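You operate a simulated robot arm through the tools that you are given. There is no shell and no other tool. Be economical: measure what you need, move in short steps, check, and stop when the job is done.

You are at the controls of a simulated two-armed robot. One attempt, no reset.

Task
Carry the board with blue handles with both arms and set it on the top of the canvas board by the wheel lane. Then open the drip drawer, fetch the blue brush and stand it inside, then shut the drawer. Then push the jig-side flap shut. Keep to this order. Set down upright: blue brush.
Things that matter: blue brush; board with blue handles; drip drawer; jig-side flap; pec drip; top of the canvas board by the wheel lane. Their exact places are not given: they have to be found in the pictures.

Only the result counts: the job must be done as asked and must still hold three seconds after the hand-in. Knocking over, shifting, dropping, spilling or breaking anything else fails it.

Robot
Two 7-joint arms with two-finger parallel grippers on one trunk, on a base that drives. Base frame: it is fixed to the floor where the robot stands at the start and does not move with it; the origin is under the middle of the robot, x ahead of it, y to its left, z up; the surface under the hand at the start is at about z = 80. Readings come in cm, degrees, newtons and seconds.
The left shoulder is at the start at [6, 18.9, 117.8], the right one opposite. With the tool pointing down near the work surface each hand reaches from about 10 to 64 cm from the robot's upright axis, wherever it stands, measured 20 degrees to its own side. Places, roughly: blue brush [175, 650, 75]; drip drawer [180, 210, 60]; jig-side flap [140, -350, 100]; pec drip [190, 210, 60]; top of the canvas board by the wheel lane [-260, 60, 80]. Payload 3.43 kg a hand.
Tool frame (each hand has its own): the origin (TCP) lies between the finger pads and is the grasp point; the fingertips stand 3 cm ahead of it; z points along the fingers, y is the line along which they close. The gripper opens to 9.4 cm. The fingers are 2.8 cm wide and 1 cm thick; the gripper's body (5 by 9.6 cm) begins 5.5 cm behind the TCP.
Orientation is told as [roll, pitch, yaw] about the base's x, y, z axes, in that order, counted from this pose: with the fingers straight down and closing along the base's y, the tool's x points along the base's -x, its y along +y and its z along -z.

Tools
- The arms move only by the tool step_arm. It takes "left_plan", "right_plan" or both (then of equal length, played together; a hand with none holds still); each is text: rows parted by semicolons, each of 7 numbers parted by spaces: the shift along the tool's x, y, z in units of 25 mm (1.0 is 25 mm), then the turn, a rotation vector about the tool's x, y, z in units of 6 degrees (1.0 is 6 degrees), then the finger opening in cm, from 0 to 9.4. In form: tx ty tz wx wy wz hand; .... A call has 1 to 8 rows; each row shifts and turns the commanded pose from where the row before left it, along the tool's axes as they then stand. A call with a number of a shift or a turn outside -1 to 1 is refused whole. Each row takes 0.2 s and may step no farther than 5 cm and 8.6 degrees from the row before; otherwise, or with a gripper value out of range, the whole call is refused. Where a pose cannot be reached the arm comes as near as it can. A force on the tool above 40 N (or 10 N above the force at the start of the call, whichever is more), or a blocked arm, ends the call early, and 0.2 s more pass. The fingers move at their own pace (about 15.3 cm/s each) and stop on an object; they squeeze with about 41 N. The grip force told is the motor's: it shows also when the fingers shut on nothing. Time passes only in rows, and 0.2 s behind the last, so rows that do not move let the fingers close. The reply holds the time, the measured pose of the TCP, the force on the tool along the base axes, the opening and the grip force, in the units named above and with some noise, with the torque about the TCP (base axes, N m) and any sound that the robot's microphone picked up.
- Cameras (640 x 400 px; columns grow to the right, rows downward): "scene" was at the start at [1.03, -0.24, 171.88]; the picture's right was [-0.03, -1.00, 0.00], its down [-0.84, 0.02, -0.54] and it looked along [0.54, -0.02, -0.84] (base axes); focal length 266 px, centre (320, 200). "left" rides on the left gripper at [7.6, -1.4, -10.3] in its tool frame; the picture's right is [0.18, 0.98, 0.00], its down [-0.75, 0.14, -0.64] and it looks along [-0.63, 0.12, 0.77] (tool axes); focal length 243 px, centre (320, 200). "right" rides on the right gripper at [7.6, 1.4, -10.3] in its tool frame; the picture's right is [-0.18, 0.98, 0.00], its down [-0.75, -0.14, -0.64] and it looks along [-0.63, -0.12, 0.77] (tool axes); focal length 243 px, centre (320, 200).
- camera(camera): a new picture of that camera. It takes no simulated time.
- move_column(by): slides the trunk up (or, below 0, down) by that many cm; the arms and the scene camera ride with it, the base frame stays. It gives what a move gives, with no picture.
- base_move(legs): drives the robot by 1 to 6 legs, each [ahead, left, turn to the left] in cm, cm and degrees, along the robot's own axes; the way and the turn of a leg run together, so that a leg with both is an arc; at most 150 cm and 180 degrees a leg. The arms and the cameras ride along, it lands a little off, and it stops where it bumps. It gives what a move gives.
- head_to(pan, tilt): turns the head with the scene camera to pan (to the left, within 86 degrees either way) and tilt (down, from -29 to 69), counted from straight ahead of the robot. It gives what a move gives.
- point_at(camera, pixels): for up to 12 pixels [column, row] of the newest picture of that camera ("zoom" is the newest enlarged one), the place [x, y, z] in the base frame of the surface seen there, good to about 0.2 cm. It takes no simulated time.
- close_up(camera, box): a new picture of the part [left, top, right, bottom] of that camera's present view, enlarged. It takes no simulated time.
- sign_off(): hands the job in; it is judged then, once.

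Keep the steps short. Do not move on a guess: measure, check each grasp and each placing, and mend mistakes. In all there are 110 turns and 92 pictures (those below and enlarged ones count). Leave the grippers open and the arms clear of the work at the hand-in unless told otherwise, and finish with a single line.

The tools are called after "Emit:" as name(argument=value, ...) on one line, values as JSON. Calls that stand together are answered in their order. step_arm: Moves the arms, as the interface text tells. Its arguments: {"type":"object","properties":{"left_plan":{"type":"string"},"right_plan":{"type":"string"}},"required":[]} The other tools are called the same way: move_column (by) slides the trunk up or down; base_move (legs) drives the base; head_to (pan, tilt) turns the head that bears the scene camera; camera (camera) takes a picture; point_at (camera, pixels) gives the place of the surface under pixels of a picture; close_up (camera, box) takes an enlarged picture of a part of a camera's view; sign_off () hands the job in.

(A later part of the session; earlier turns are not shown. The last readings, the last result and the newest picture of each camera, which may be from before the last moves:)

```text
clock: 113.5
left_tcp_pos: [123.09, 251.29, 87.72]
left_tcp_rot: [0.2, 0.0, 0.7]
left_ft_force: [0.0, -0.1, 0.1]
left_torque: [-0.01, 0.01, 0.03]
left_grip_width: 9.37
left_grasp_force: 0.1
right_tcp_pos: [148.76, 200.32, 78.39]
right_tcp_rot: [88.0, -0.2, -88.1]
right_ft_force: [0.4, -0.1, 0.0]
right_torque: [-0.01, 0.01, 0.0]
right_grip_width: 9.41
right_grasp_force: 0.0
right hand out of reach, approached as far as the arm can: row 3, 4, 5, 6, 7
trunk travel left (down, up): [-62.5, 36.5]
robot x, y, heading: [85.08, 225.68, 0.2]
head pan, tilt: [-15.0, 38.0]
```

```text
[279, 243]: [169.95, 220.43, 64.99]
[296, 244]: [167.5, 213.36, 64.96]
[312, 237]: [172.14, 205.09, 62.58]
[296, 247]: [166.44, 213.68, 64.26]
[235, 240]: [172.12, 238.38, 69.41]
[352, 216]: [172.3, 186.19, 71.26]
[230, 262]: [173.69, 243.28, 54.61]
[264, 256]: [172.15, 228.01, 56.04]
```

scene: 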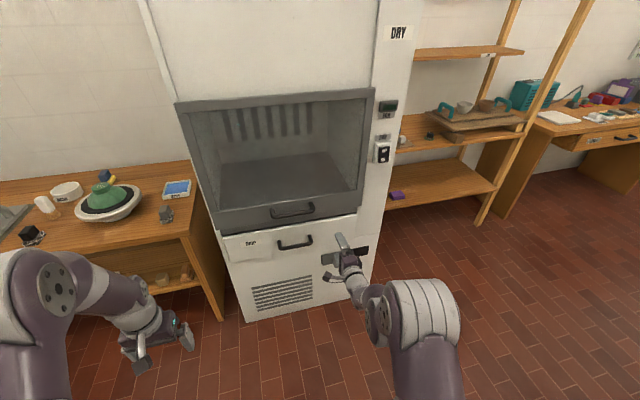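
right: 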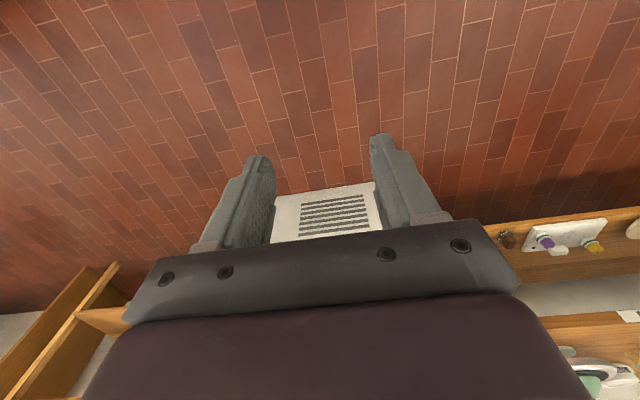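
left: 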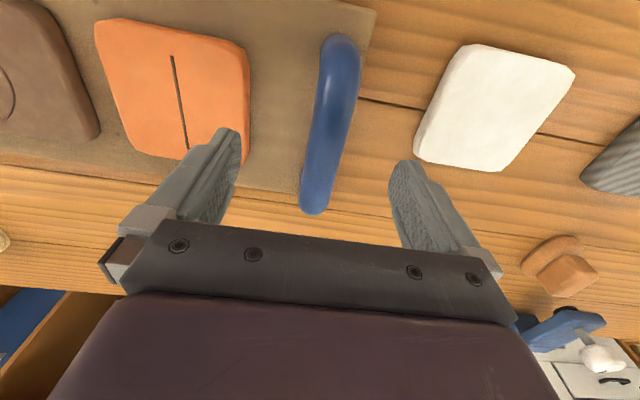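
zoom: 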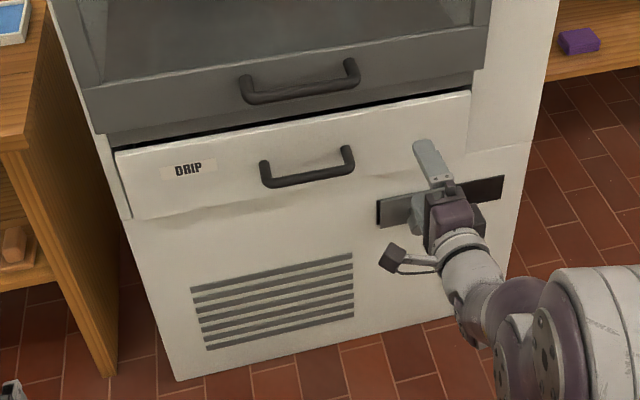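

Handle bar: x≈167, y 206–219, z≈64.5. The present arm pose suits it, so I bring it there using trunk and base: down 14, left 12, first.

Emit:
move_column(by=-14)

Emit:
base_move(legs=[[0, 12, -0.2]])

Emit:
step_arm(right_plan="0 0 0 0 0 0 9.4")

Emit:
camera(camera="right")

```text
clock: 115.1
left_tcp_pos: [123.02, 251.26, 73.63]
left_tcp_rot: [0.2, 0.1, 0.7]
left_ft_force: [-0.1, -0.2, 0.0]
left_torque: [-0.01, 0.01, -0.01]
left_grip_width: 9.41
left_grasp_force: 0.1
right_tcp_pos: [148.7, 200.32, 64.57]
right_tcp_rot: [87.9, -0.2, -88.1]
right_ft_force: [-0.2, -0.1, -0.3]
right_torque: [-0.01, -0.03, -0.01]
right_grip_width: 9.39
right_grasp_force: 0.1
trunk travel left (down, up): [-48.5, 50.5]
robot x, y, heading: [84.74, 225.95, 0.5]
head pan, tilt: [-15.0, 38.0]
```

```text
clock: 116.4
left_tcp_pos: [123.15, 263.13, 73.8]
left_tcp_rot: [0.0, 0.1, 0.5]
left_ft_force: [-1.4, 1.6, 0.6]
left_torque: [-0.01, -0.02, 0.0]
left_grip_width: 9.4
left_grasp_force: 0.0
right_tcp_pos: [148.5, 211.94, 64.42]
right_tcp_rot: [88.1, -0.4, -88.3]
right_ft_force: [1.0, -0.4, -0.8]
right_torque: [-0.03, -0.01, -0.07]
right_grip_width: 9.41
right_grasp_force: 0.1
trunk travel left (down, up): [-48.5, 50.5]
robot x, y, heading: [85.47, 237.62, 0.2]
head pan, tilt: [-15.0, 38.0]
```

```text
clock: 116.8
left_tcp_pos: [123.08, 263.12, 73.69]
left_tcp_rot: [0.1, 0.0, 0.4]
left_ft_force: [0.0, 0.4, 0.4]
left_torque: [-0.04, -0.03, 0.0]
left_grip_width: 9.41
left_grasp_force: 0.0
right_tcp_pos: [148.57, 212.01, 64.48]
right_tcp_rot: [88.0, -0.2, -88.3]
right_ft_force: [-0.8, -0.3, -0.3]
right_torque: [0.02, 0.01, -0.03]
right_grip_width: 9.4
right_grasp_force: 0.1
trunk travel left (down, up): [-48.5, 50.5]
robot x, y, heading: [85.3, 237.69, -0.0]
head pan, tilt: [-15.0, 38.0]
```

```text
64 pictures are left
```

right: 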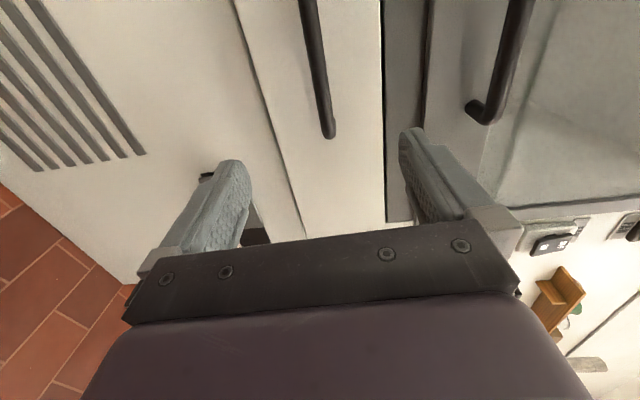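

The handle lies centred between the fingers. I narrow to 6 cm and drive 18 cm ahead.

Emit:
step_arm(right_plan="0 0 0 0 0 0 6;0 0 0 0 0 0 6")

Emit:
base_move(legs=[[18, 0, 0]])

Emit:
camera(camera="right")

Emit:
camera(camera="scene")

```text
clock: 117.4
left_tcp_pos: [123.1, 262.98, 73.73]
left_tcp_rot: [0.1, 0.0, 0.4]
left_ft_force: [0.5, -0.2, 0.8]
left_torque: [-0.04, 0.0, 0.02]
left_grip_width: 9.39
left_grasp_force: 0.1
right_tcp_pos: [148.5, 211.92, 64.66]
right_tcp_rot: [88.0, -0.2, -88.3]
right_ft_force: [0.1, -0.6, -0.2]
right_torque: [0.02, -0.03, -0.03]
right_grip_width: 6.04
right_grasp_force: 0.1
trunk travel left (down, up): [-48.5, 50.5]
robot x, y, heading: [85.26, 237.79, 0.5]
head pan, tilt: [-15.0, 38.0]
```

```text
clock: 118.9
left_tcp_pos: [141.56, 262.98, 73.71]
left_tcp_rot: [0.0, 0.1, 0.3]
left_ft_force: [0.1, 0.1, 0.0]
left_torque: [0.0, 0.03, 0.0]
left_grip_width: 9.39
left_grasp_force: 0.1
right_tcp_pos: [166.92, 211.97, 64.47]
right_tcp_rot: [87.9, -0.2, -88.4]
right_ft_force: [0.9, 0.2, -0.1]
right_torque: [-0.02, -0.02, -0.01]
right_grip_width: 6.01
right_grasp_force: 0.1
trunk travel left (down, up): [-48.5, 50.5]
robot x, y, heading: [103.59, 237.71, -0.0]
head pan, tilt: [-15.0, 38.0]
```

```text
63 pictures are left
```

right: 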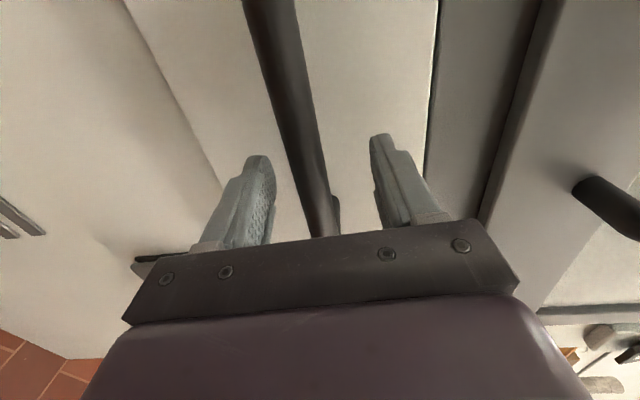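

```text
62 pictures are left
```

scene: 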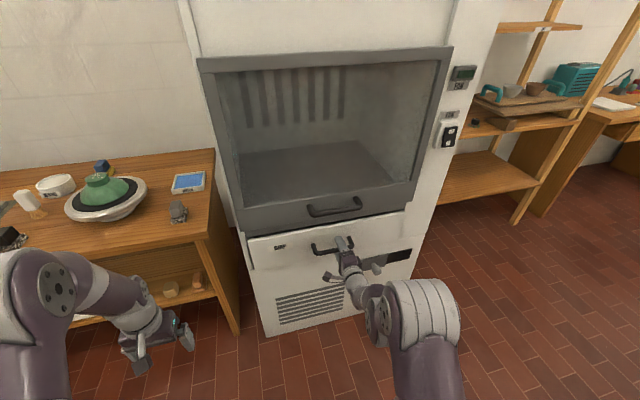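

Handle is between the fingers. I close on it.

Emit:
step_arm(right_plan="0 0 0 0 0 0 0;0 0 0 0 0 0 0;0 0 0 0 0 0 0")

```text
clock: 119.7
left_tcp_pos: [141.56, 263.01, 73.73]
left_tcp_rot: [0.2, 0.1, 0.4]
left_ft_force: [-0.2, -0.5, 0.0]
left_torque: [0.01, 0.02, 0.04]
left_grip_width: 9.4
left_grasp_force: 0.1
right_tcp_pos: [166.7, 211.92, 64.03]
right_tcp_rot: [87.2, -0.1, -88.4]
right_ft_force: [-15.2, 5.2, -22.6]
right_torque: [0.17, 0.08, -0.16]
right_grip_width: 1.99
right_grasp_force: 44.6
trunk travel left (down, up): [-48.5, 50.5]
robot x, y, heading: [103.83, 237.53, 0.2]
head pan, tilt: [-15.0, 38.0]
```

Gripped (2.0 cm bar). I pull by driving back 20 cm.

Emit:
base_move(legs=[[-20, 0, 0]])

Emit:
camera(camera="scene")

```text
clock: 121.3
left_tcp_pos: [121.59, 262.86, 73.68]
left_tcp_rot: [0.2, 0.2, 0.4]
left_ft_force: [-0.3, -0.8, 0.0]
left_torque: [-0.02, -0.05, -0.02]
left_grip_width: 9.38
left_grasp_force: 0.1
right_tcp_pos: [146.95, 211.83, 64.12]
right_tcp_rot: [87.3, -0.2, -88.4]
right_ft_force: [0.2, 7.2, -33.4]
right_torque: [0.43, 0.27, -0.12]
right_grip_width: 1.75
right_grasp_force: 44.6
trunk travel left (down, up): [-48.5, 50.5]
robot x, y, heading: [83.52, 237.37, 0.2]
head pan, tilt: [-15.0, 38.0]
```

```text
61 pictures are left
```

scene: 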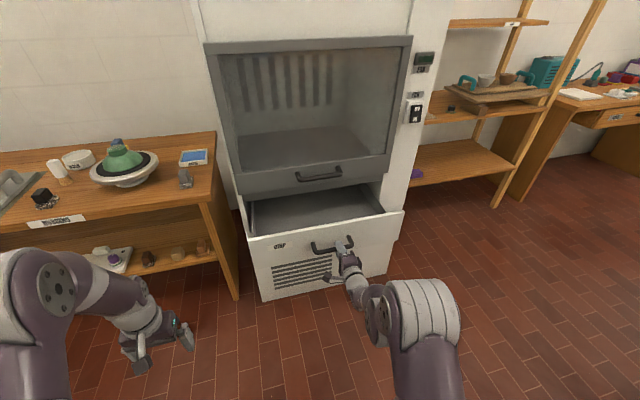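

It slides open freely. 7 cm more, then look inside.

Emit:
base_move(legs=[[-7, 0, 0]])

Emit:
close_up(camera="scene", box=[200, 130, 440, 290])

Emit:
point_at(camera="zoom", pixels=[[140, 220], [500, 190], [300, 190], [200, 190], [420, 180], [300, 230], [470, 210], [125, 185]])

```text
clock: 122.3
left_tcp_pos: [114.71, 262.92, 73.66]
left_tcp_rot: [0.2, 0.0, 0.3]
left_ft_force: [-0.5, 0.7, 0.8]
left_torque: [-0.02, 0.03, 0.01]
left_grip_width: 9.42
left_grasp_force: 0.1
right_tcp_pos: [139.84, 211.89, 64.02]
right_tcp_rot: [87.3, -0.1, -88.3]
right_ft_force: [-0.6, 3.0, -16.6]
right_torque: [0.26, 0.24, -0.55]
right_grip_width: 1.76
right_grasp_force: 44.8
trunk travel left (down, up): [-48.5, 50.5]
robot x, y, heading: [76.75, 237.68, 0.2]
head pan, tilt: [-15.0, 38.0]
```

```text
2.50 times, centred on (320, 210) of scene
```

zoom: 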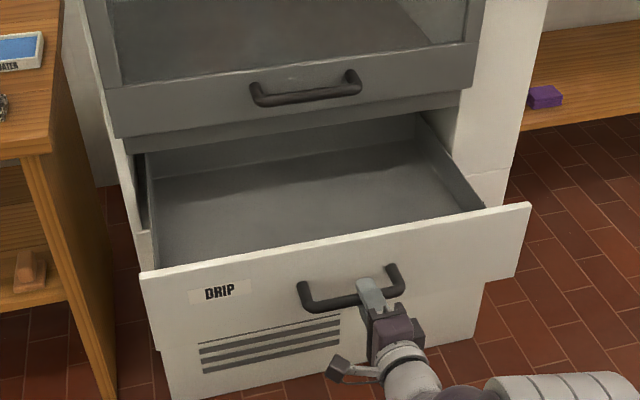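

```text
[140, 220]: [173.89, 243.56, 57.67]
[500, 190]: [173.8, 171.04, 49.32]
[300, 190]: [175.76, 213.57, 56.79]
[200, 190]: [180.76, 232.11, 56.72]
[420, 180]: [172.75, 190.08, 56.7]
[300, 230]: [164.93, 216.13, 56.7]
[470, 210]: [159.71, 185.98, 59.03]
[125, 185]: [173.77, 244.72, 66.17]
```

The drawer is open 27 cm, floor z 56.7. I let go and back away.

Emit:
step_arm(right_plan="0 0 0 0 0 0 6;0 0 0 0 0 0 6;0 0 0 0 0 0 6")

Emit:
base_move(legs=[[-35, 0, 0]])

Emit:
head_to(pan=0, tilt=35)

Emit:
camera(camera="scene")

```text
clock: 123.1
left_tcp_pos: [114.56, 262.89, 73.69]
left_tcp_rot: [0.1, 0.0, 0.3]
left_ft_force: [0.3, -1.0, 0.3]
left_torque: [-0.04, -0.02, -0.03]
left_grip_width: 9.42
left_grasp_force: 0.0
right_tcp_pos: [139.78, 211.89, 64.12]
right_tcp_rot: [87.4, -0.1, -88.5]
right_ft_force: [0.0, -0.4, 0.0]
right_torque: [-0.01, 0.0, 0.0]
right_grip_width: 6.01
right_grasp_force: 0.0
trunk travel left (down, up): [-48.5, 50.5]
robot x, y, heading: [76.86, 237.99, 0.2]
head pan, tilt: [-15.0, 38.0]
```

```text
clock: 125.4
left_tcp_pos: [79.36, 263.07, 73.73]
left_tcp_rot: [0.0, -0.1, 0.6]
left_ft_force: [-1.3, -0.4, 0.4]
left_torque: [0.0, -0.01, 0.01]
left_grip_width: 9.4
left_grasp_force: 0.1
right_tcp_pos: [104.89, 212.04, 64.19]
right_tcp_rot: [87.5, -0.2, -88.0]
right_ft_force: [0.6, 0.2, -0.2]
right_torque: [0.0, -0.01, 0.0]
right_grip_width: 6.02
right_grasp_force: 0.0
trunk travel left (down, up): [-48.5, 50.5]
robot x, y, heading: [41.82, 237.4, 0.3]
head pan, tilt: [-15.0, 38.0]
```

```text
clock: 126.1
left_tcp_pos: [79.44, 262.89, 73.71]
left_tcp_rot: [0.1, -0.1, 0.5]
left_ft_force: [0.1, -0.1, -0.6]
left_torque: [-0.02, -0.02, 0.01]
left_grip_width: 9.41
left_grasp_force: 0.1
right_tcp_pos: [104.82, 212.06, 64.13]
right_tcp_rot: [87.4, -0.1, -88.1]
right_ft_force: [0.1, 0.1, -0.3]
right_torque: [-0.03, 0.0, -0.01]
right_grip_width: 6.0
right_grasp_force: 0.1
trunk travel left (down, up): [-48.5, 50.5]
robot x, y, heading: [41.66, 237.53, 0.7]
head pan, tilt: [0.0, 35.0]
```

```text
59 pictures are left
```

scene: 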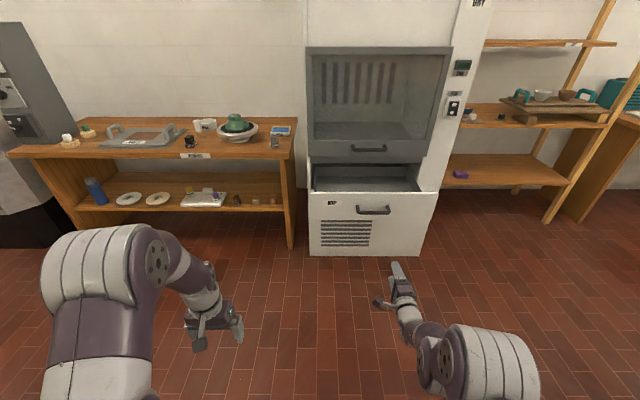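

Before turning I look left to measure the lane to the brush desk.

Emit:
head_to(pan=75, tilt=28)

Emit:
camera(camera="scene")

```text
clock: 127.6
left_tcp_pos: [79.53, 262.95, 73.69]
left_tcp_rot: [0.1, 0.0, 0.5]
left_ft_force: [-0.7, -0.6, -0.2]
left_torque: [0.0, 0.02, 0.01]
left_grip_width: 9.37
left_grasp_force: 0.0
right_tcp_pos: [104.96, 212.02, 64.25]
right_tcp_rot: [87.4, -0.1, -88.1]
right_ft_force: [-0.5, 0.6, 0.7]
right_torque: [0.03, 0.03, -0.04]
right_grip_width: 6.01
right_grasp_force: 0.1
trunk travel left (down, up): [-48.5, 50.5]
robot x, y, heading: [41.69, 237.68, 0.5]
head pan, tilt: [75.0, 28.0]
```

```text
58 pictures are left
```

scene: 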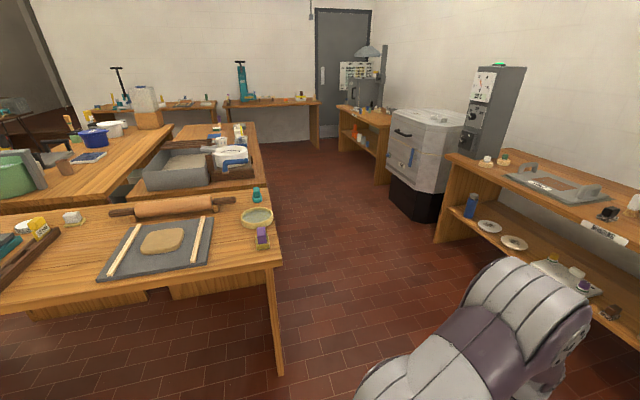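

Emit:
point_at(camera="scene", pixels=[[281, 262], [273, 205], [282, 375], [260, 180], [434, 240], [390, 195], [415, 222], [375, 182], [336, 152], [449, 153], [384, 120], [316, 148]])

Emit:
close_up(camera="scene", box=[320, 60, 420, 130])

```text
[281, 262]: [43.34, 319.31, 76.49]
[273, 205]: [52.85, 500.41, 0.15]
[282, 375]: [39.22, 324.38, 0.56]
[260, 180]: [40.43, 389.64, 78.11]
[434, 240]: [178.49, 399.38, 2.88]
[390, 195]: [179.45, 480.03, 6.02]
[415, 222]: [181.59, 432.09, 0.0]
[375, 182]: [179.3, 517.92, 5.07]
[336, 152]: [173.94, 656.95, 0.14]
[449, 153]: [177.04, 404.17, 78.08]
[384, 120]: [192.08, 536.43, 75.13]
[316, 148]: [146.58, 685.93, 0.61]
```

```text
5.71 times, centred on (370, 95) of scene
```

zoom: 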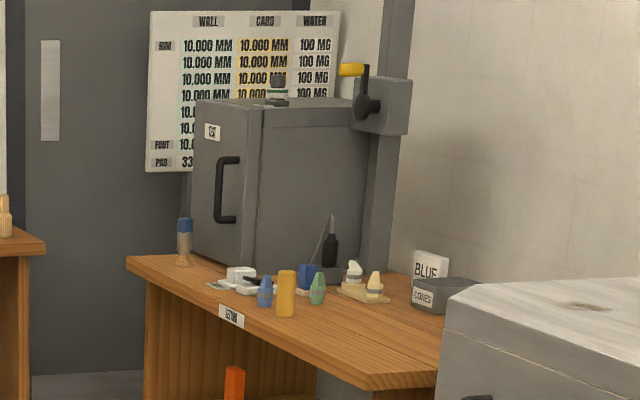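

Brush stands bristles down near the desk's front left corner, about (175,650). I'll grasp it with the left hand facing +x. First I return the right hand to pointing down and draw it in.

Emit:
step_arm(right_plan="0 0 0 0.77 0.77 -0.77 6;0 0 0 0.77 0.77 -0.77 6;0 0 0 0.77 0.77 -0.77 6;0 0 0 0.77 0.77 -0.77 6;0 0 0 0.77 0.77 -0.77 6;0 0 0 0.77 0.77 -0.77 6;0 0 0 0.77 0.77 -0.77 6;0 0 0 0.77 0.77 -0.77 6")

Emit:
step_arm(right_plan="0 0 0 0.77 0.77 -0.77 6;0 0 0 0.77 0.77 -0.77 6;0 0 0 0.77 0.77 -0.77 6;0 0 0 0.77 0.77 -0.77 6;0 0 0 0.77 0.77 -0.77 6;0 0 0 0.77 0.77 -0.77 6;0 0 0 0.77 0.77 -0.77 6")

```text
clock: 129.4
left_tcp_pos: [79.45, 262.98, 73.79]
left_tcp_rot: [0.0, 0.0, 0.5]
left_ft_force: [0.4, -0.2, 0.1]
left_torque: [0.02, 0.02, -0.01]
left_grip_width: 9.39
left_grasp_force: 0.1
right_tcp_pos: [104.98, 212.08, 64.25]
right_tcp_rot: [39.5, -17.6, -39.0]
right_ft_force: [0.7, 0.7, -0.2]
right_torque: [0.01, 0.04, 0.02]
right_grip_width: 5.99
right_grasp_force: 0.0
trunk travel left (down, up): [-48.5, 50.5]
robot x, y, heading: [41.86, 237.29, 0.3]
head pan, tilt: [75.0, 28.0]
```

```text
clock: 131.0
left_tcp_pos: [79.44, 263.06, 73.8]
left_tcp_rot: [0.1, 0.1, 0.5]
left_ft_force: [-0.3, 0.0, -0.5]
left_torque: [0.0, -0.03, 0.05]
left_grip_width: 9.41
left_grasp_force: 0.0
right_tcp_pos: [101.36, 212.53, 64.36]
right_tcp_rot: [-0.1, 2.7, 2.0]
right_ft_force: [-0.6, 0.4, -0.2]
right_torque: [-0.05, 0.0, -0.01]
right_grip_width: 5.96
right_grasp_force: 0.2
right hand out of reach, approached as far as the arm can: row 6, 7
trunk travel left (down, up): [-48.5, 50.5]
robot x, y, heading: [41.95, 237.38, 0.1]
head pan, tilt: [75.0, 28.0]
```

Retract the right hand 20 cm and up 16 cm, then turn, slide to the lane centre and drive along it.

Emit:
step_arm(right_plan="1 0 -0.8 0 0 0 6;1 0 -0.8 0 0 0 6;1 0 -0.8 0 0 0 6;1 0 -0.8 0 0 0 6;1 0 -0.8 0 0 0 6;1 0 -0.8 0 0 0 6;1 0 -0.8 0 0 0 6;1 0 -0.8 0 0 0 6")

Emit:
base_move(legs=[[0, 0, 90], [0, -65, 0], [150, 0, 0], [150, 0, 0], [70, 0, 0]])

Emit:
head_to(pan=-30, tilt=35)

Emit:
camera(camera="scene")

```text
clock: 132.8
left_tcp_pos: [79.25, 263.07, 73.73]
left_tcp_rot: [0.1, 0.0, 0.6]
left_ft_force: [0.1, -0.5, 1.0]
left_torque: [-0.01, -0.04, 0.0]
left_grip_width: 9.4
left_grasp_force: 0.2
right_tcp_pos: [81.92, 211.78, 81.3]
right_tcp_rot: [-0.1, 2.6, 1.9]
right_ft_force: [0.1, -0.1, 0.0]
right_torque: [0.0, -0.01, 0.0]
right_grip_width: 6.02
right_grasp_force: 0.0
trunk travel left (down, up): [-48.5, 50.5]
robot x, y, heading: [41.95, 237.35, 0.2]
head pan, tilt: [75.0, 28.0]
```

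```text
clock: 157.7
left_tcp_pos: [71.75, 644.21, 73.77]
left_tcp_rot: [0.1, 0.1, 91.7]
left_ft_force: [0.7, 0.0, -0.2]
left_torque: [-0.05, -0.01, -0.04]
left_grip_width: 9.4
left_grasp_force: 0.0
right_tcp_pos: [122.86, 647.7, 81.19]
right_tcp_rot: [-0.1, 2.6, 92.8]
right_ft_force: [-0.6, 1.2, 0.2]
right_torque: [-0.02, -0.01, -0.01]
right_grip_width: 5.97
right_grasp_force: 0.0
trunk travel left (down, up): [-48.5, 50.5]
robot x, y, heading: [98.02, 606.61, 91.3]
head pan, tilt: [75.0, 28.0]
```

```text
clock: 159.5
left_tcp_pos: [71.68, 644.27, 73.71]
left_tcp_rot: [0.0, 0.0, 91.6]
left_ft_force: [-0.2, 1.0, 0.1]
left_torque: [-0.02, 0.01, 0.02]
left_grip_width: 9.41
left_grasp_force: 0.1
right_tcp_pos: [122.82, 647.8, 81.22]
right_tcp_rot: [-0.2, 2.6, 92.9]
right_ft_force: [-0.4, 0.3, 0.4]
right_torque: [0.03, 0.02, -0.03]
right_grip_width: 6.01
right_grasp_force: 0.0
trunk travel left (down, up): [-48.5, 50.5]
robot x, y, heading: [97.85, 607.04, 91.6]
head pan, tilt: [-30.0, 35.0]
```

```text
56 pictures are left
```

scene: 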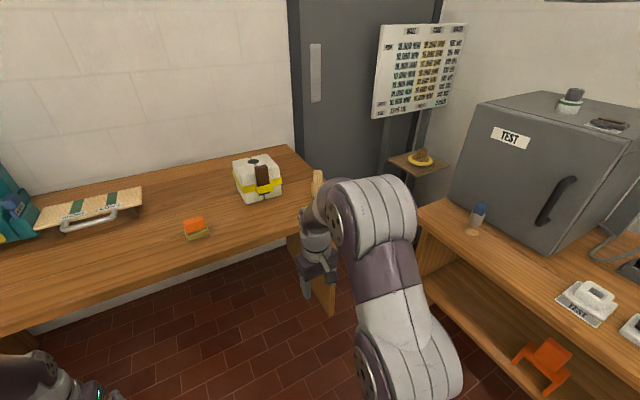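

Brush on the desk at (478,215). I raise the trunk 28 cm, turn to face +x, and look.

Emit:
move_column(by=28)

Emit:
base_move(legs=[[0, 0, -91.5], [15, 15, 0]])

Emit:
head_to(pan=10, tilt=45)

Emit:
camera(camera="scene")

```text
clock: 162.3
left_tcp_pos: [71.73, 644.08, 101.71]
left_tcp_rot: [0.1, 0.0, 91.7]
left_ft_force: [-0.5, -0.4, 0.0]
left_torque: [-0.01, -0.02, -0.01]
left_grip_width: 9.42
left_grasp_force: 0.1
right_tcp_pos: [122.9, 647.74, 109.25]
right_tcp_rot: [-0.2, 2.6, 92.9]
right_ft_force: [-0.1, -0.2, -0.6]
right_torque: [-0.01, 0.02, 0.02]
right_grip_width: 6.02
right_grasp_force: 0.1
trunk travel left (down, up): [-76.5, 22.5]
robot x, y, heading: [98.24, 607.06, 91.5]
head pan, tilt: [-30.0, 35.0]
```

```text
clock: 167.9
left_tcp_pos: [151.69, 645.89, 101.65]
left_tcp_rot: [0.0, 0.1, -1.0]
left_ft_force: [0.0, 0.2, 0.2]
left_torque: [0.01, 0.02, 0.02]
left_grip_width: 9.44
left_grasp_force: 0.1
right_tcp_pos: [152.77, 594.46, 109.27]
right_tcp_rot: [-0.1, 2.7, 0.1]
right_ft_force: [-0.2, 0.5, -0.1]
right_torque: [0.01, -0.01, 0.03]
right_grip_width: 5.98
right_grasp_force: 0.1
trunk travel left (down, up): [-76.5, 22.5]
robot x, y, heading: [113.22, 621.69, -1.3]
head pan, tilt: [-30.0, 35.0]
```

```text
clock: 169.0
left_tcp_pos: [151.73, 645.77, 101.77]
left_tcp_rot: [0.0, -0.1, -1.1]
left_ft_force: [0.2, 0.2, 1.0]
left_torque: [-0.03, 0.01, 0.0]
left_grip_width: 9.41
left_grasp_force: 0.1
right_tcp_pos: [152.68, 594.49, 109.33]
right_tcp_rot: [-0.1, 2.6, 0.1]
right_ft_force: [-0.3, -0.8, 0.3]
right_torque: [-0.02, 0.01, 0.01]
right_grip_width: 5.97
right_grasp_force: 0.0
trunk travel left (down, up): [-76.5, 22.5]
robot x, y, heading: [113.14, 621.39, -1.4]
head pan, tilt: [10.0, 45.0]
```

```text
55 pictures are left
```

scene: 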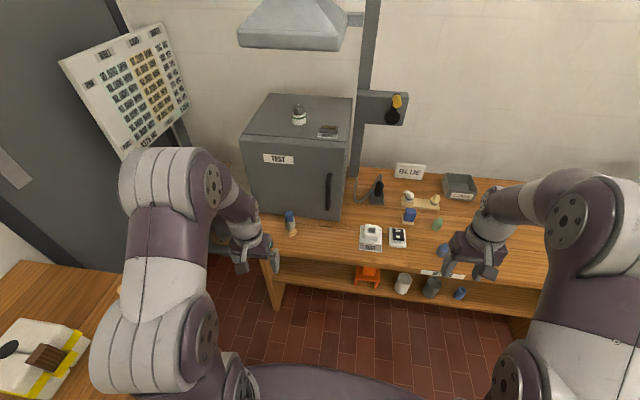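

Emit:
close_up(camera="scene", box=[240, 190, 360, 265])

Emit:
point_at(camera="scene", pixels=[[290, 213], [290, 218], [291, 226], [292, 233], [284, 226], [299, 228], [328, 212], [363, 236], [263, 212], [270, 255]])

Emit:
camera(camera="left")

```text
5.33 times, centred on (300, 228) of scene
```

zoom: 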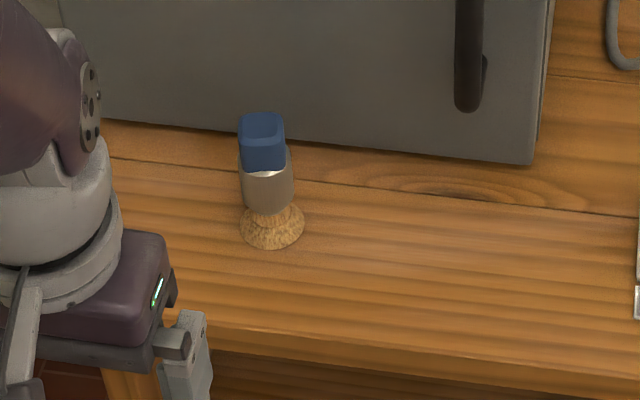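

```text
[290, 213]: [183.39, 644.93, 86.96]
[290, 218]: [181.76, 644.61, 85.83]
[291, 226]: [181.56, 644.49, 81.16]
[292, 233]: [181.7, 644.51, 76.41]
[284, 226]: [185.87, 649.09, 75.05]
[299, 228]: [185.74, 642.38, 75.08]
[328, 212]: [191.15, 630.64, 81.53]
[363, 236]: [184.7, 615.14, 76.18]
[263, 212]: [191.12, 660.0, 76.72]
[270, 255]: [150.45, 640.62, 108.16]
```

```text
53 pictures are left
```

left: 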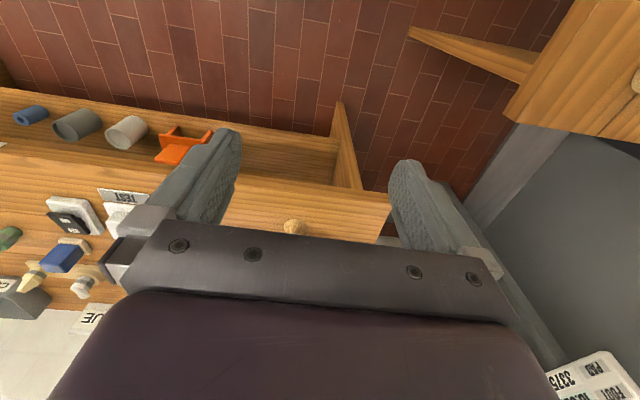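

The brush stands at (182.7, 644.5), z 75–87.4, blue handle on top; the TEST box is close behind (x 191). I'll grip tilted 30° forward. Drive in 20 cm, straighten, and tilt the left hand.

Emit:
base_move(legs=[[20, 0, 1.4]])

Emit:
step_arm(left_plan="0 0 0 0 -1 0 6;0 0 0 0 -1 0 6;0 0 0 0 -1 0 6;0 0 0 0 -1 0 6;0 0 0 0 -1 0 6")

Emit:
camera(camera="left")

```text
clock: 170.6
left_tcp_pos: [170.67, 646.4, 101.65]
left_tcp_rot: [0.1, 0.0, 0.1]
left_ft_force: [0.0, -0.1, -0.5]
left_torque: [0.0, -0.02, 0.0]
left_grip_width: 9.38
left_grasp_force: 0.0
right_tcp_pos: [172.79, 595.17, 109.26]
right_tcp_rot: [-0.2, 2.6, 1.4]
right_ft_force: [0.1, -0.4, -0.2]
right_torque: [-0.01, 0.04, 0.01]
right_grip_width: 6.0
right_grasp_force: 0.0
trunk travel left (down, up): [-76.5, 22.5]
robot x, y, heading: [132.56, 621.39, 0.1]
head pan, tilt: [10.0, 45.0]
```

```text
clock: 171.8
left_tcp_pos: [170.67, 646.11, 101.56]
left_tcp_rot: [-1.2, -25.7, 0.0]
left_ft_force: [0.1, 0.3, 0.9]
left_torque: [0.05, 0.02, 0.0]
left_grip_width: 6.02
left_grasp_force: 0.0
left hand out of reach, approached as far as the arm can: row 5
right_tcp_pos: [172.89, 595.05, 109.14]
right_tcp_rot: [-0.1, 2.7, 1.4]
right_ft_force: [0.0, -0.7, -0.6]
right_torque: [-0.01, 0.04, 0.0]
right_grip_width: 5.99
right_grasp_force: 0.0
trunk travel left (down, up): [-76.5, 22.5]
robot x, y, heading: [132.97, 620.79, -0.1]
head pan, tilt: [10.0, 45.0]
```

```text
52 pictures are left
```

left: 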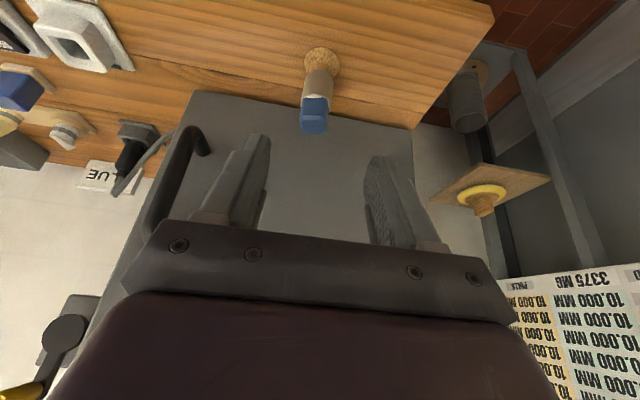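

Tilt reached −25.7°, good enough. I measure the brush again in this view.

Emit:
point_at(camera="left", pixels=[[314, 110], [304, 112], [325, 112], [316, 128], [318, 85], [307, 82], [331, 82], [470, 190], [440, 180], [195, 140]])

```text
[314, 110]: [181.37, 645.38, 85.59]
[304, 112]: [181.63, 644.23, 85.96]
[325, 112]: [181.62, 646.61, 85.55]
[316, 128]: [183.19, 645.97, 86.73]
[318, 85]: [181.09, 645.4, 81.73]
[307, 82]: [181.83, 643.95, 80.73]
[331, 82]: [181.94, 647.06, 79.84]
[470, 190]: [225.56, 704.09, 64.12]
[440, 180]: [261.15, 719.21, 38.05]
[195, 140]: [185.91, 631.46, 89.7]
```

Brush centre (182.5, 645.4). I align sideways and advance 12.5 cm along the tilted tool axis, then check.

Emit:
step_arm(left_plan="-0.12 -0.06 1 0 0 0 6;-0.12 -0.06 1 0 0 0 6;-0.12 -0.06 1 0 0 0 6;-0.12 -0.06 1 0 0 0 6;-0.12 -0.06 1 0 0 0 6")

Emit:
camera(camera="left")

```text
clock: 172.9
left_tcp_pos: [177.53, 644.88, 91.22]
left_tcp_rot: [-1.2, -25.7, 0.1]
left_ft_force: [1.1, 0.3, 0.6]
left_torque: [0.0, 0.01, -0.06]
left_grip_width: 6.02
left_grasp_force: 0.1
right_tcp_pos: [172.99, 595.18, 109.1]
right_tcp_rot: [0.0, 2.6, 1.4]
right_ft_force: [0.7, -0.2, -0.1]
right_torque: [-0.01, -0.02, -0.02]
right_grip_width: 6.02
right_grasp_force: 0.1
trunk travel left (down, up): [-76.5, 22.5]
robot x, y, heading: [132.43, 621.51, -0.1]
head pan, tilt: [10.0, 45.0]
```

```text
51 pictures are left
```

left: 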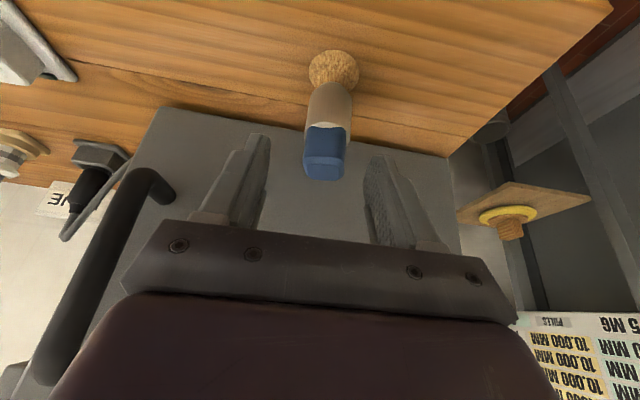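

Aligned. I advance the last 8.4 cm with a small correction, and close.

Emit:
step_arm(left_plan="-0.3 0.1 0 0 0 0 6;-0.3 0.1 0.6 0 0 0 6;0 0 0.9 0 0 0 6;0 0 0.9 0 0 0 6;0 0 0.9 0 0 0 6;0 0 0 0 0 0 6")

Emit:
camera(camera="left")

Emit:
close_up(camera="scene", box=[230, 170, 390, 270])

```text
clock: 174.3
left_tcp_pos: [182.49, 645.12, 84.32]
left_tcp_rot: [-1.1, -25.8, 0.1]
left_ft_force: [0.2, -0.8, 0.9]
left_torque: [0.01, 0.01, 0.0]
left_grip_width: 6.01
left_grasp_force: 0.0
right_tcp_pos: [172.74, 595.13, 109.35]
right_tcp_rot: [-0.1, 2.6, 1.4]
right_ft_force: [0.0, 1.1, 0.5]
right_torque: [0.03, 0.0, 0.02]
right_grip_width: 6.0
right_grasp_force: 0.1
trunk travel left (down, up): [-76.5, 22.5]
robot x, y, heading: [132.74, 621.04, -0.1]
head pan, tilt: [10.0, 45.0]
```

```text
50 pictures are left
```

left: 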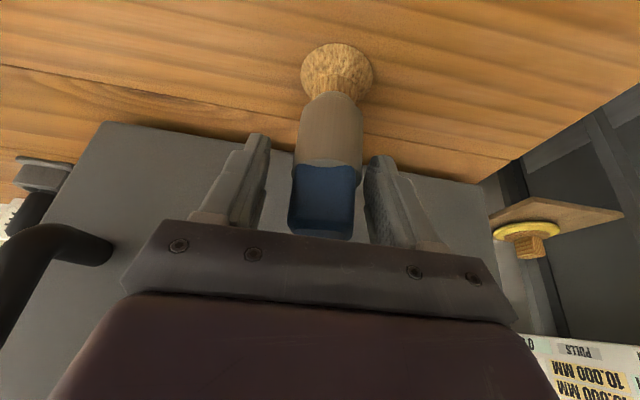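

```text
4.00 times, centred on (310, 220) of scene
```

zoom: 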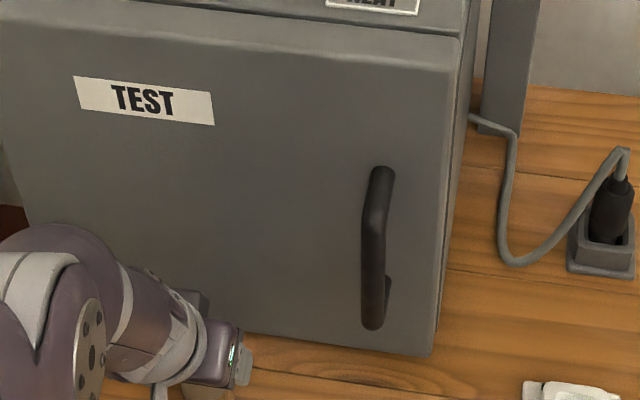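

Blue handle sits between the fingers. Closing.

Emit:
step_arm(left_plan="0 0 0 0 0 0 1;0 0 0 0 0 0 0;0 0 0 0 0 0 0;0 0 0 0 0 0 0")

Emit:
move_column(by=8)

Emit:
camera(camera="left")

```text
clock: 175.3
left_tcp_pos: [182.5, 645.22, 84.46]
left_tcp_rot: [-1.3, -25.9, 0.1]
left_ft_force: [0.2, -0.3, 4.5]
left_torque: [0.07, -0.12, -0.05]
left_grip_width: 3.92
left_grasp_force: 41.2
right_tcp_pos: [172.77, 595.15, 109.33]
right_tcp_rot: [-0.2, 2.7, 1.4]
right_ft_force: [-0.5, -0.5, 0.1]
right_torque: [-0.02, -0.01, -0.01]
right_grip_width: 6.01
right_grasp_force: 0.0
trunk travel left (down, up): [-76.5, 22.5]
robot x, y, heading: [132.85, 621.08, 0.2]
head pan, tilt: [10.0, 45.0]
```

```text
clock: 176.5
left_tcp_pos: [182.39, 645.17, 92.28]
left_tcp_rot: [-1.3, -25.6, 0.1]
left_ft_force: [-1.1, 0.4, -1.6]
left_torque: [-0.02, -0.02, 0.0]
left_grip_width: 3.9
left_grasp_force: 40.7
right_tcp_pos: [172.88, 595.21, 117.22]
right_tcp_rot: [-0.1, 2.5, 1.4]
right_ft_force: [-0.2, 0.6, -0.5]
right_torque: [0.04, 0.0, 0.05]
right_grip_width: 5.98
right_grasp_force: 0.0
trunk travel left (down, up): [-84.5, 14.5]
robot x, y, heading: [132.92, 621.44, -0.2]
head pan, tilt: [10.0, 45.0]
```

```text
48 pictures are left
```

left: 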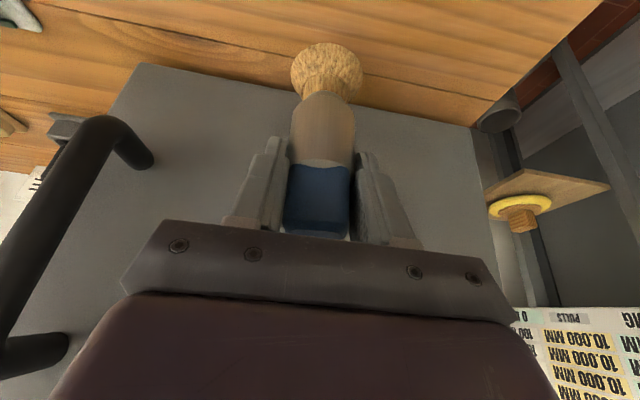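

The brush is held upright and lifted; its bottom is 9.35 cm under the TCP. I back off 28 cm and slide right along the lane to the drawer.

Emit:
base_move(legs=[[-30, 0, 0], [0, -145, 0], [0, -145, 0], [0, -138, 0]])

Emit:
head_to(pan=10, tilt=48)

Emit:
camera(camera="scene")

```text
clock: 198.6
left_tcp_pos: [155.29, 221.15, 92.4]
left_tcp_rot: [-1.2, -25.8, 1.8]
left_ft_force: [-0.4, 0.5, 0.3]
left_torque: [-0.03, -0.01, 0.0]
left_grip_width: 3.91
left_grasp_force: 41.1
right_tcp_pos: [147.19, 170.74, 117.15]
right_tcp_rot: [-0.1, 2.6, 2.9]
right_ft_force: [-0.6, -0.4, -0.9]
right_torque: [-0.02, 0.0, -0.04]
right_grip_width: 5.99
right_grasp_force: 0.1
trunk travel left (down, up): [-84.5, 14.5]
robot x, y, heading: [106.47, 195.59, 1.4]
head pan, tilt: [10.0, 45.0]
```

```text
clock: 199.2
left_tcp_pos: [155.41, 221.1, 92.36]
left_tcp_rot: [-1.2, -25.8, 1.7]
left_ft_force: [-0.1, 0.3, -0.7]
left_torque: [0.01, 0.01, -0.05]
left_grip_width: 3.91
left_grasp_force: 41.6
right_tcp_pos: [147.16, 170.65, 117.11]
right_tcp_rot: [-0.1, 2.6, 2.9]
right_ft_force: [-0.1, 0.0, 1.2]
right_torque: [0.01, 0.02, 0.03]
right_grip_width: 6.0
right_grasp_force: 0.0
trunk travel left (down, up): [-84.5, 14.5]
robot x, y, heading: [106.58, 195.58, 1.9]
head pan, tilt: [10.0, 48.0]
```

```text
47 pictures are left
```

scene: 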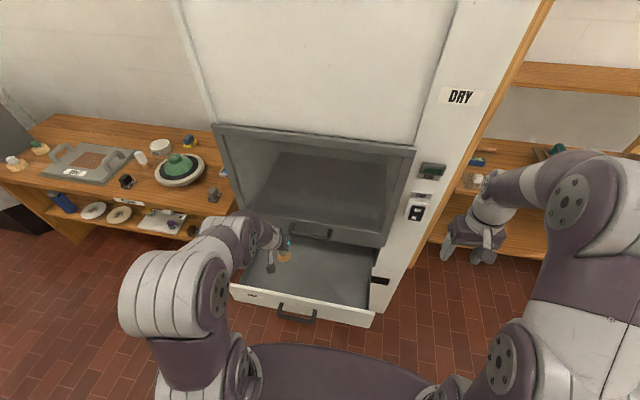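

I correct: 3 cm ahead, 7 cm right, heading −1.8°.

Emit:
base_move(legs=[[2.7, -6.5, -1.8]])

Emit:
move_column(by=-18)

Emit:
camera(camera="left")

Emit:
close_up(camera="scene", box=[200, 180, 420, 330])

```text
clock: 200.2
left_tcp_pos: [158.86, 213.26, 92.32]
left_tcp_rot: [-1.3, -25.9, 0.0]
left_ft_force: [0.1, 0.0, -1.4]
left_torque: [0.01, 0.0, 0.01]
left_grip_width: 3.91
left_grasp_force: 41.0
right_tcp_pos: [149.15, 163.17, 117.26]
right_tcp_rot: [-0.1, 2.6, 1.3]
right_ft_force: [0.2, 0.5, 1.0]
right_torque: [0.01, -0.03, 0.02]
right_grip_width: 6.02
right_grasp_force: 0.1
trunk travel left (down, up): [-84.5, 14.5]
robot x, y, heading: [109.09, 189.06, -0.3]
head pan, tilt: [10.0, 48.0]
```

```text
clock: 202.2
left_tcp_pos: [158.99, 213.04, 74.2]
left_tcp_rot: [-1.1, -25.8, 0.0]
left_ft_force: [-0.4, 0.3, -1.2]
left_torque: [0.02, 0.03, -0.01]
left_grip_width: 3.88
left_grasp_force: 40.5
right_tcp_pos: [149.1, 163.04, 99.23]
right_tcp_rot: [-0.1, 2.6, 1.3]
right_ft_force: [0.9, 0.7, -0.6]
right_torque: [-0.01, 0.04, 0.0]
right_grip_width: 6.01
right_grasp_force: 0.1
trunk travel left (down, up): [-66.5, 32.5]
robot x, y, heading: [109.15, 189.42, 0.0]
head pan, tilt: [10.0, 48.0]
```

```text
46 pictures are left
```

left: 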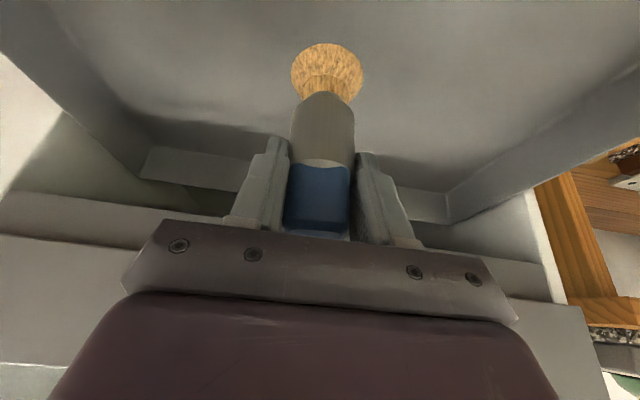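

```text
2.67 times, centred on (310, 255) of scene
```

zoom: 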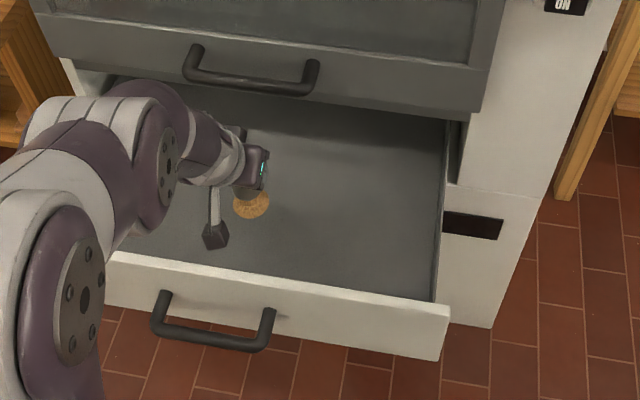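

Good, but the hand camera would come near the drawer's front wall, so I go 5 cm deeper, then lower 7.4 cm.

Emit:
base_move(legs=[[5, 0, 0]])

Emit:
move_column(by=-7.4)

Emit:
camera(camera="left")

```text
clock: 203.2
left_tcp_pos: [163.9, 213.13, 74.27]
left_tcp_rot: [-1.3, -25.7, 0.0]
left_ft_force: [0.2, 0.1, -0.2]
left_torque: [0.01, 0.04, 0.02]
left_grip_width: 3.89
left_grasp_force: 41.0
right_tcp_pos: [154.23, 162.94, 99.36]
right_tcp_rot: [-0.1, 2.6, 1.3]
right_ft_force: [0.4, 1.1, -0.8]
right_torque: [-0.04, 0.03, 0.0]
right_grip_width: 6.01
right_grasp_force: 0.1
trunk travel left (down, up): [-66.5, 32.5]
robot x, y, heading: [114.24, 189.2, -0.3]
head pan, tilt: [10.0, 48.0]
```

```text
clock: 204.3
left_tcp_pos: [163.71, 213.0, 66.92]
left_tcp_rot: [-1.2, -25.8, 0.1]
left_ft_force: [0.0, 0.3, -0.5]
left_torque: [0.01, 0.0, 0.0]
left_grip_width: 3.9
left_grasp_force: 40.2
right_tcp_pos: [154.02, 163.02, 91.77]
right_tcp_rot: [-0.1, 2.6, 1.2]
right_ft_force: [1.1, 0.8, -1.0]
right_torque: [-0.03, 0.02, 0.0]
right_grip_width: 6.01
right_grasp_force: 0.1
trunk travel left (down, up): [-59.1, 39.9]
robot x, y, heading: [114.0, 189.15, -0.4]
head pan, tilt: [10.0, 48.0]
```

```text
44 pictures are left
```

left: 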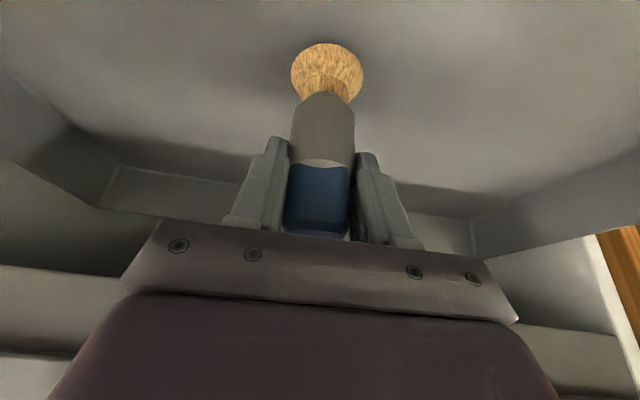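

Lower in small steps until contact.

Emit:
move_column(by=-0.6)

Emit:
move_column(by=-0.25)

```text
clock: 204.8
left_tcp_pos: [163.74, 213.03, 66.34]
left_tcp_rot: [-1.3, -25.8, 0.0]
left_ft_force: [0.3, 0.5, -1.0]
left_torque: [-0.03, 0.01, 0.01]
left_grip_width: 3.91
left_grasp_force: 40.9
right_tcp_pos: [153.99, 163.0, 91.22]
right_tcp_rot: [-0.1, 2.6, 1.3]
right_ft_force: [-0.4, -0.6, 0.1]
right_torque: [0.05, 0.01, 0.01]
right_grip_width: 5.98
right_grasp_force: 0.0
trunk travel left (down, up): [-58.5, 40.5]
robot x, y, heading: [114.39, 189.29, 0.1]
head pan, tilt: [10.0, 48.0]
```

```text
clock: 205.3
left_tcp_pos: [163.81, 213.02, 66.05]
left_tcp_rot: [-1.2, -25.6, -0.1]
left_ft_force: [-0.3, 0.3, -1.2]
left_torque: [-0.01, 0.0, -0.01]
left_grip_width: 3.89
left_grasp_force: 41.4
right_tcp_pos: [153.9, 163.01, 91.09]
right_tcp_rot: [-0.1, 2.6, 1.3]
right_ft_force: [-0.7, 0.4, 0.4]
right_torque: [-0.04, 0.02, 0.0]
right_grip_width: 5.99
right_grasp_force: 0.0
trunk travel left (down, up): [-58.3, 40.7]
robot x, y, heading: [114.02, 189.42, -0.1]
head pan, tilt: [10.0, 48.0]
```

Emit:
move_column(by=-0.2)

Emit:
move_column(by=-0.2)

```text
clock: 205.9
left_tcp_pos: [163.79, 212.97, 65.89]
left_tcp_rot: [-1.2, -25.9, 0.0]
left_ft_force: [0.0, -0.7, 6.4]
left_torque: [0.07, -0.04, 0.03]
left_grip_width: 3.9
left_grasp_force: 41.3
right_tcp_pos: [153.93, 162.99, 90.76]
right_tcp_rot: [-0.1, 2.6, 1.2]
right_ft_force: [0.1, 0.8, 0.6]
right_torque: [-0.01, 0.0, 0.01]
right_grip_width: 6.0
right_grasp_force: 0.0
trunk travel left (down, up): [-58.1, 40.9]
robot x, y, heading: [113.66, 189.34, -0.2]
head pan, tilt: [10.0, 48.0]
```

```text
clock: 206.4
left_tcp_pos: [164.03, 212.92, 65.87]
left_tcp_rot: [-1.1, -26.0, -0.1]
left_ft_force: [-1.0, -1.2, 19.8]
left_torque: [0.17, -0.14, -0.05]
left_grip_width: 3.91
left_grasp_force: 41.1
right_tcp_pos: [153.97, 162.97, 90.74]
right_tcp_rot: [-0.1, 2.5, 1.3]
right_ft_force: [-0.1, 0.2, 0.4]
right_torque: [-0.02, 0.02, 0.05]
right_grip_width: 6.02
right_grasp_force: 0.0
trunk travel left (down, up): [-57.9, 41.1]
robot x, y, heading: [114.16, 189.21, -0.2]
head pan, tilt: [10.0, 48.0]
```

Contact (20 N). I relax 0.2 cm, open gently, and withdraw along the tool axis.

Emit:
move_column(by=0.2)

Emit:
step_arm(left_plan="0 0 0 0 0 0 4.6;0 0 0 0 0 0 5.5;0 0 0 0 0 0 6.5;0 0 -0.5 0 0 0 6.5;0 0 -0.8 0 0 0 6.5;0 0 -1 0 0 0 6.5;0 0 -1 0 0 0 6.5")

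Emit:
camera(camera="left")

```text
clock: 206.9
left_tcp_pos: [163.76, 212.95, 66.03]
left_tcp_rot: [-1.2, -25.8, 0.0]
left_ft_force: [1.1, 1.2, 15.3]
left_torque: [0.29, -0.22, 0.02]
left_grip_width: 3.92
left_grasp_force: 40.9
right_tcp_pos: [153.97, 162.91, 90.91]
right_tcp_rot: [0.0, 2.6, 1.3]
right_ft_force: [-0.7, 0.2, -0.8]
right_torque: [0.02, -0.02, -0.02]
right_grip_width: 6.01
right_grasp_force: 0.2
trunk travel left (down, up): [-58.1, 40.9]
robot x, y, heading: [114.23, 189.09, -0.2]
head pan, tilt: [10.0, 48.0]
```

```text
clock: 208.5
left_tcp_pos: [160.19, 213.2, 73.45]
left_tcp_rot: [-1.2, -25.8, 0.0]
left_ft_force: [0.3, -0.2, 0.7]
left_torque: [0.02, 0.03, -0.03]
left_grip_width: 6.49
left_grasp_force: 0.1
right_tcp_pos: [154.01, 162.92, 90.77]
right_tcp_rot: [-0.1, 2.5, 1.3]
right_ft_force: [-1.1, 0.1, -0.9]
right_torque: [-0.03, -0.03, 0.01]
right_grip_width: 5.99
right_grasp_force: 0.0
trunk travel left (down, up): [-58.1, 40.9]
robot x, y, heading: [113.92, 188.82, -0.2]
head pan, tilt: [10.0, 48.0]
```

```text
43 pictures are left
```

left: 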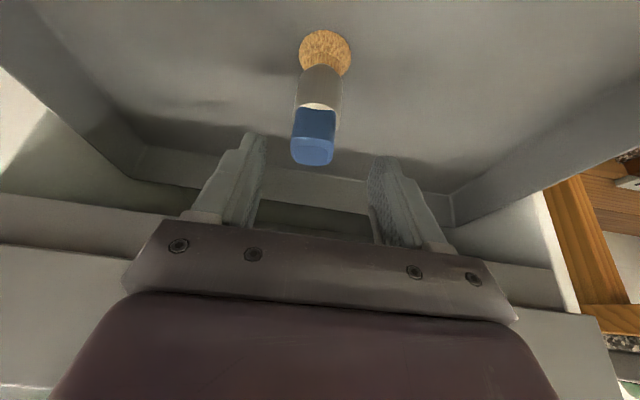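

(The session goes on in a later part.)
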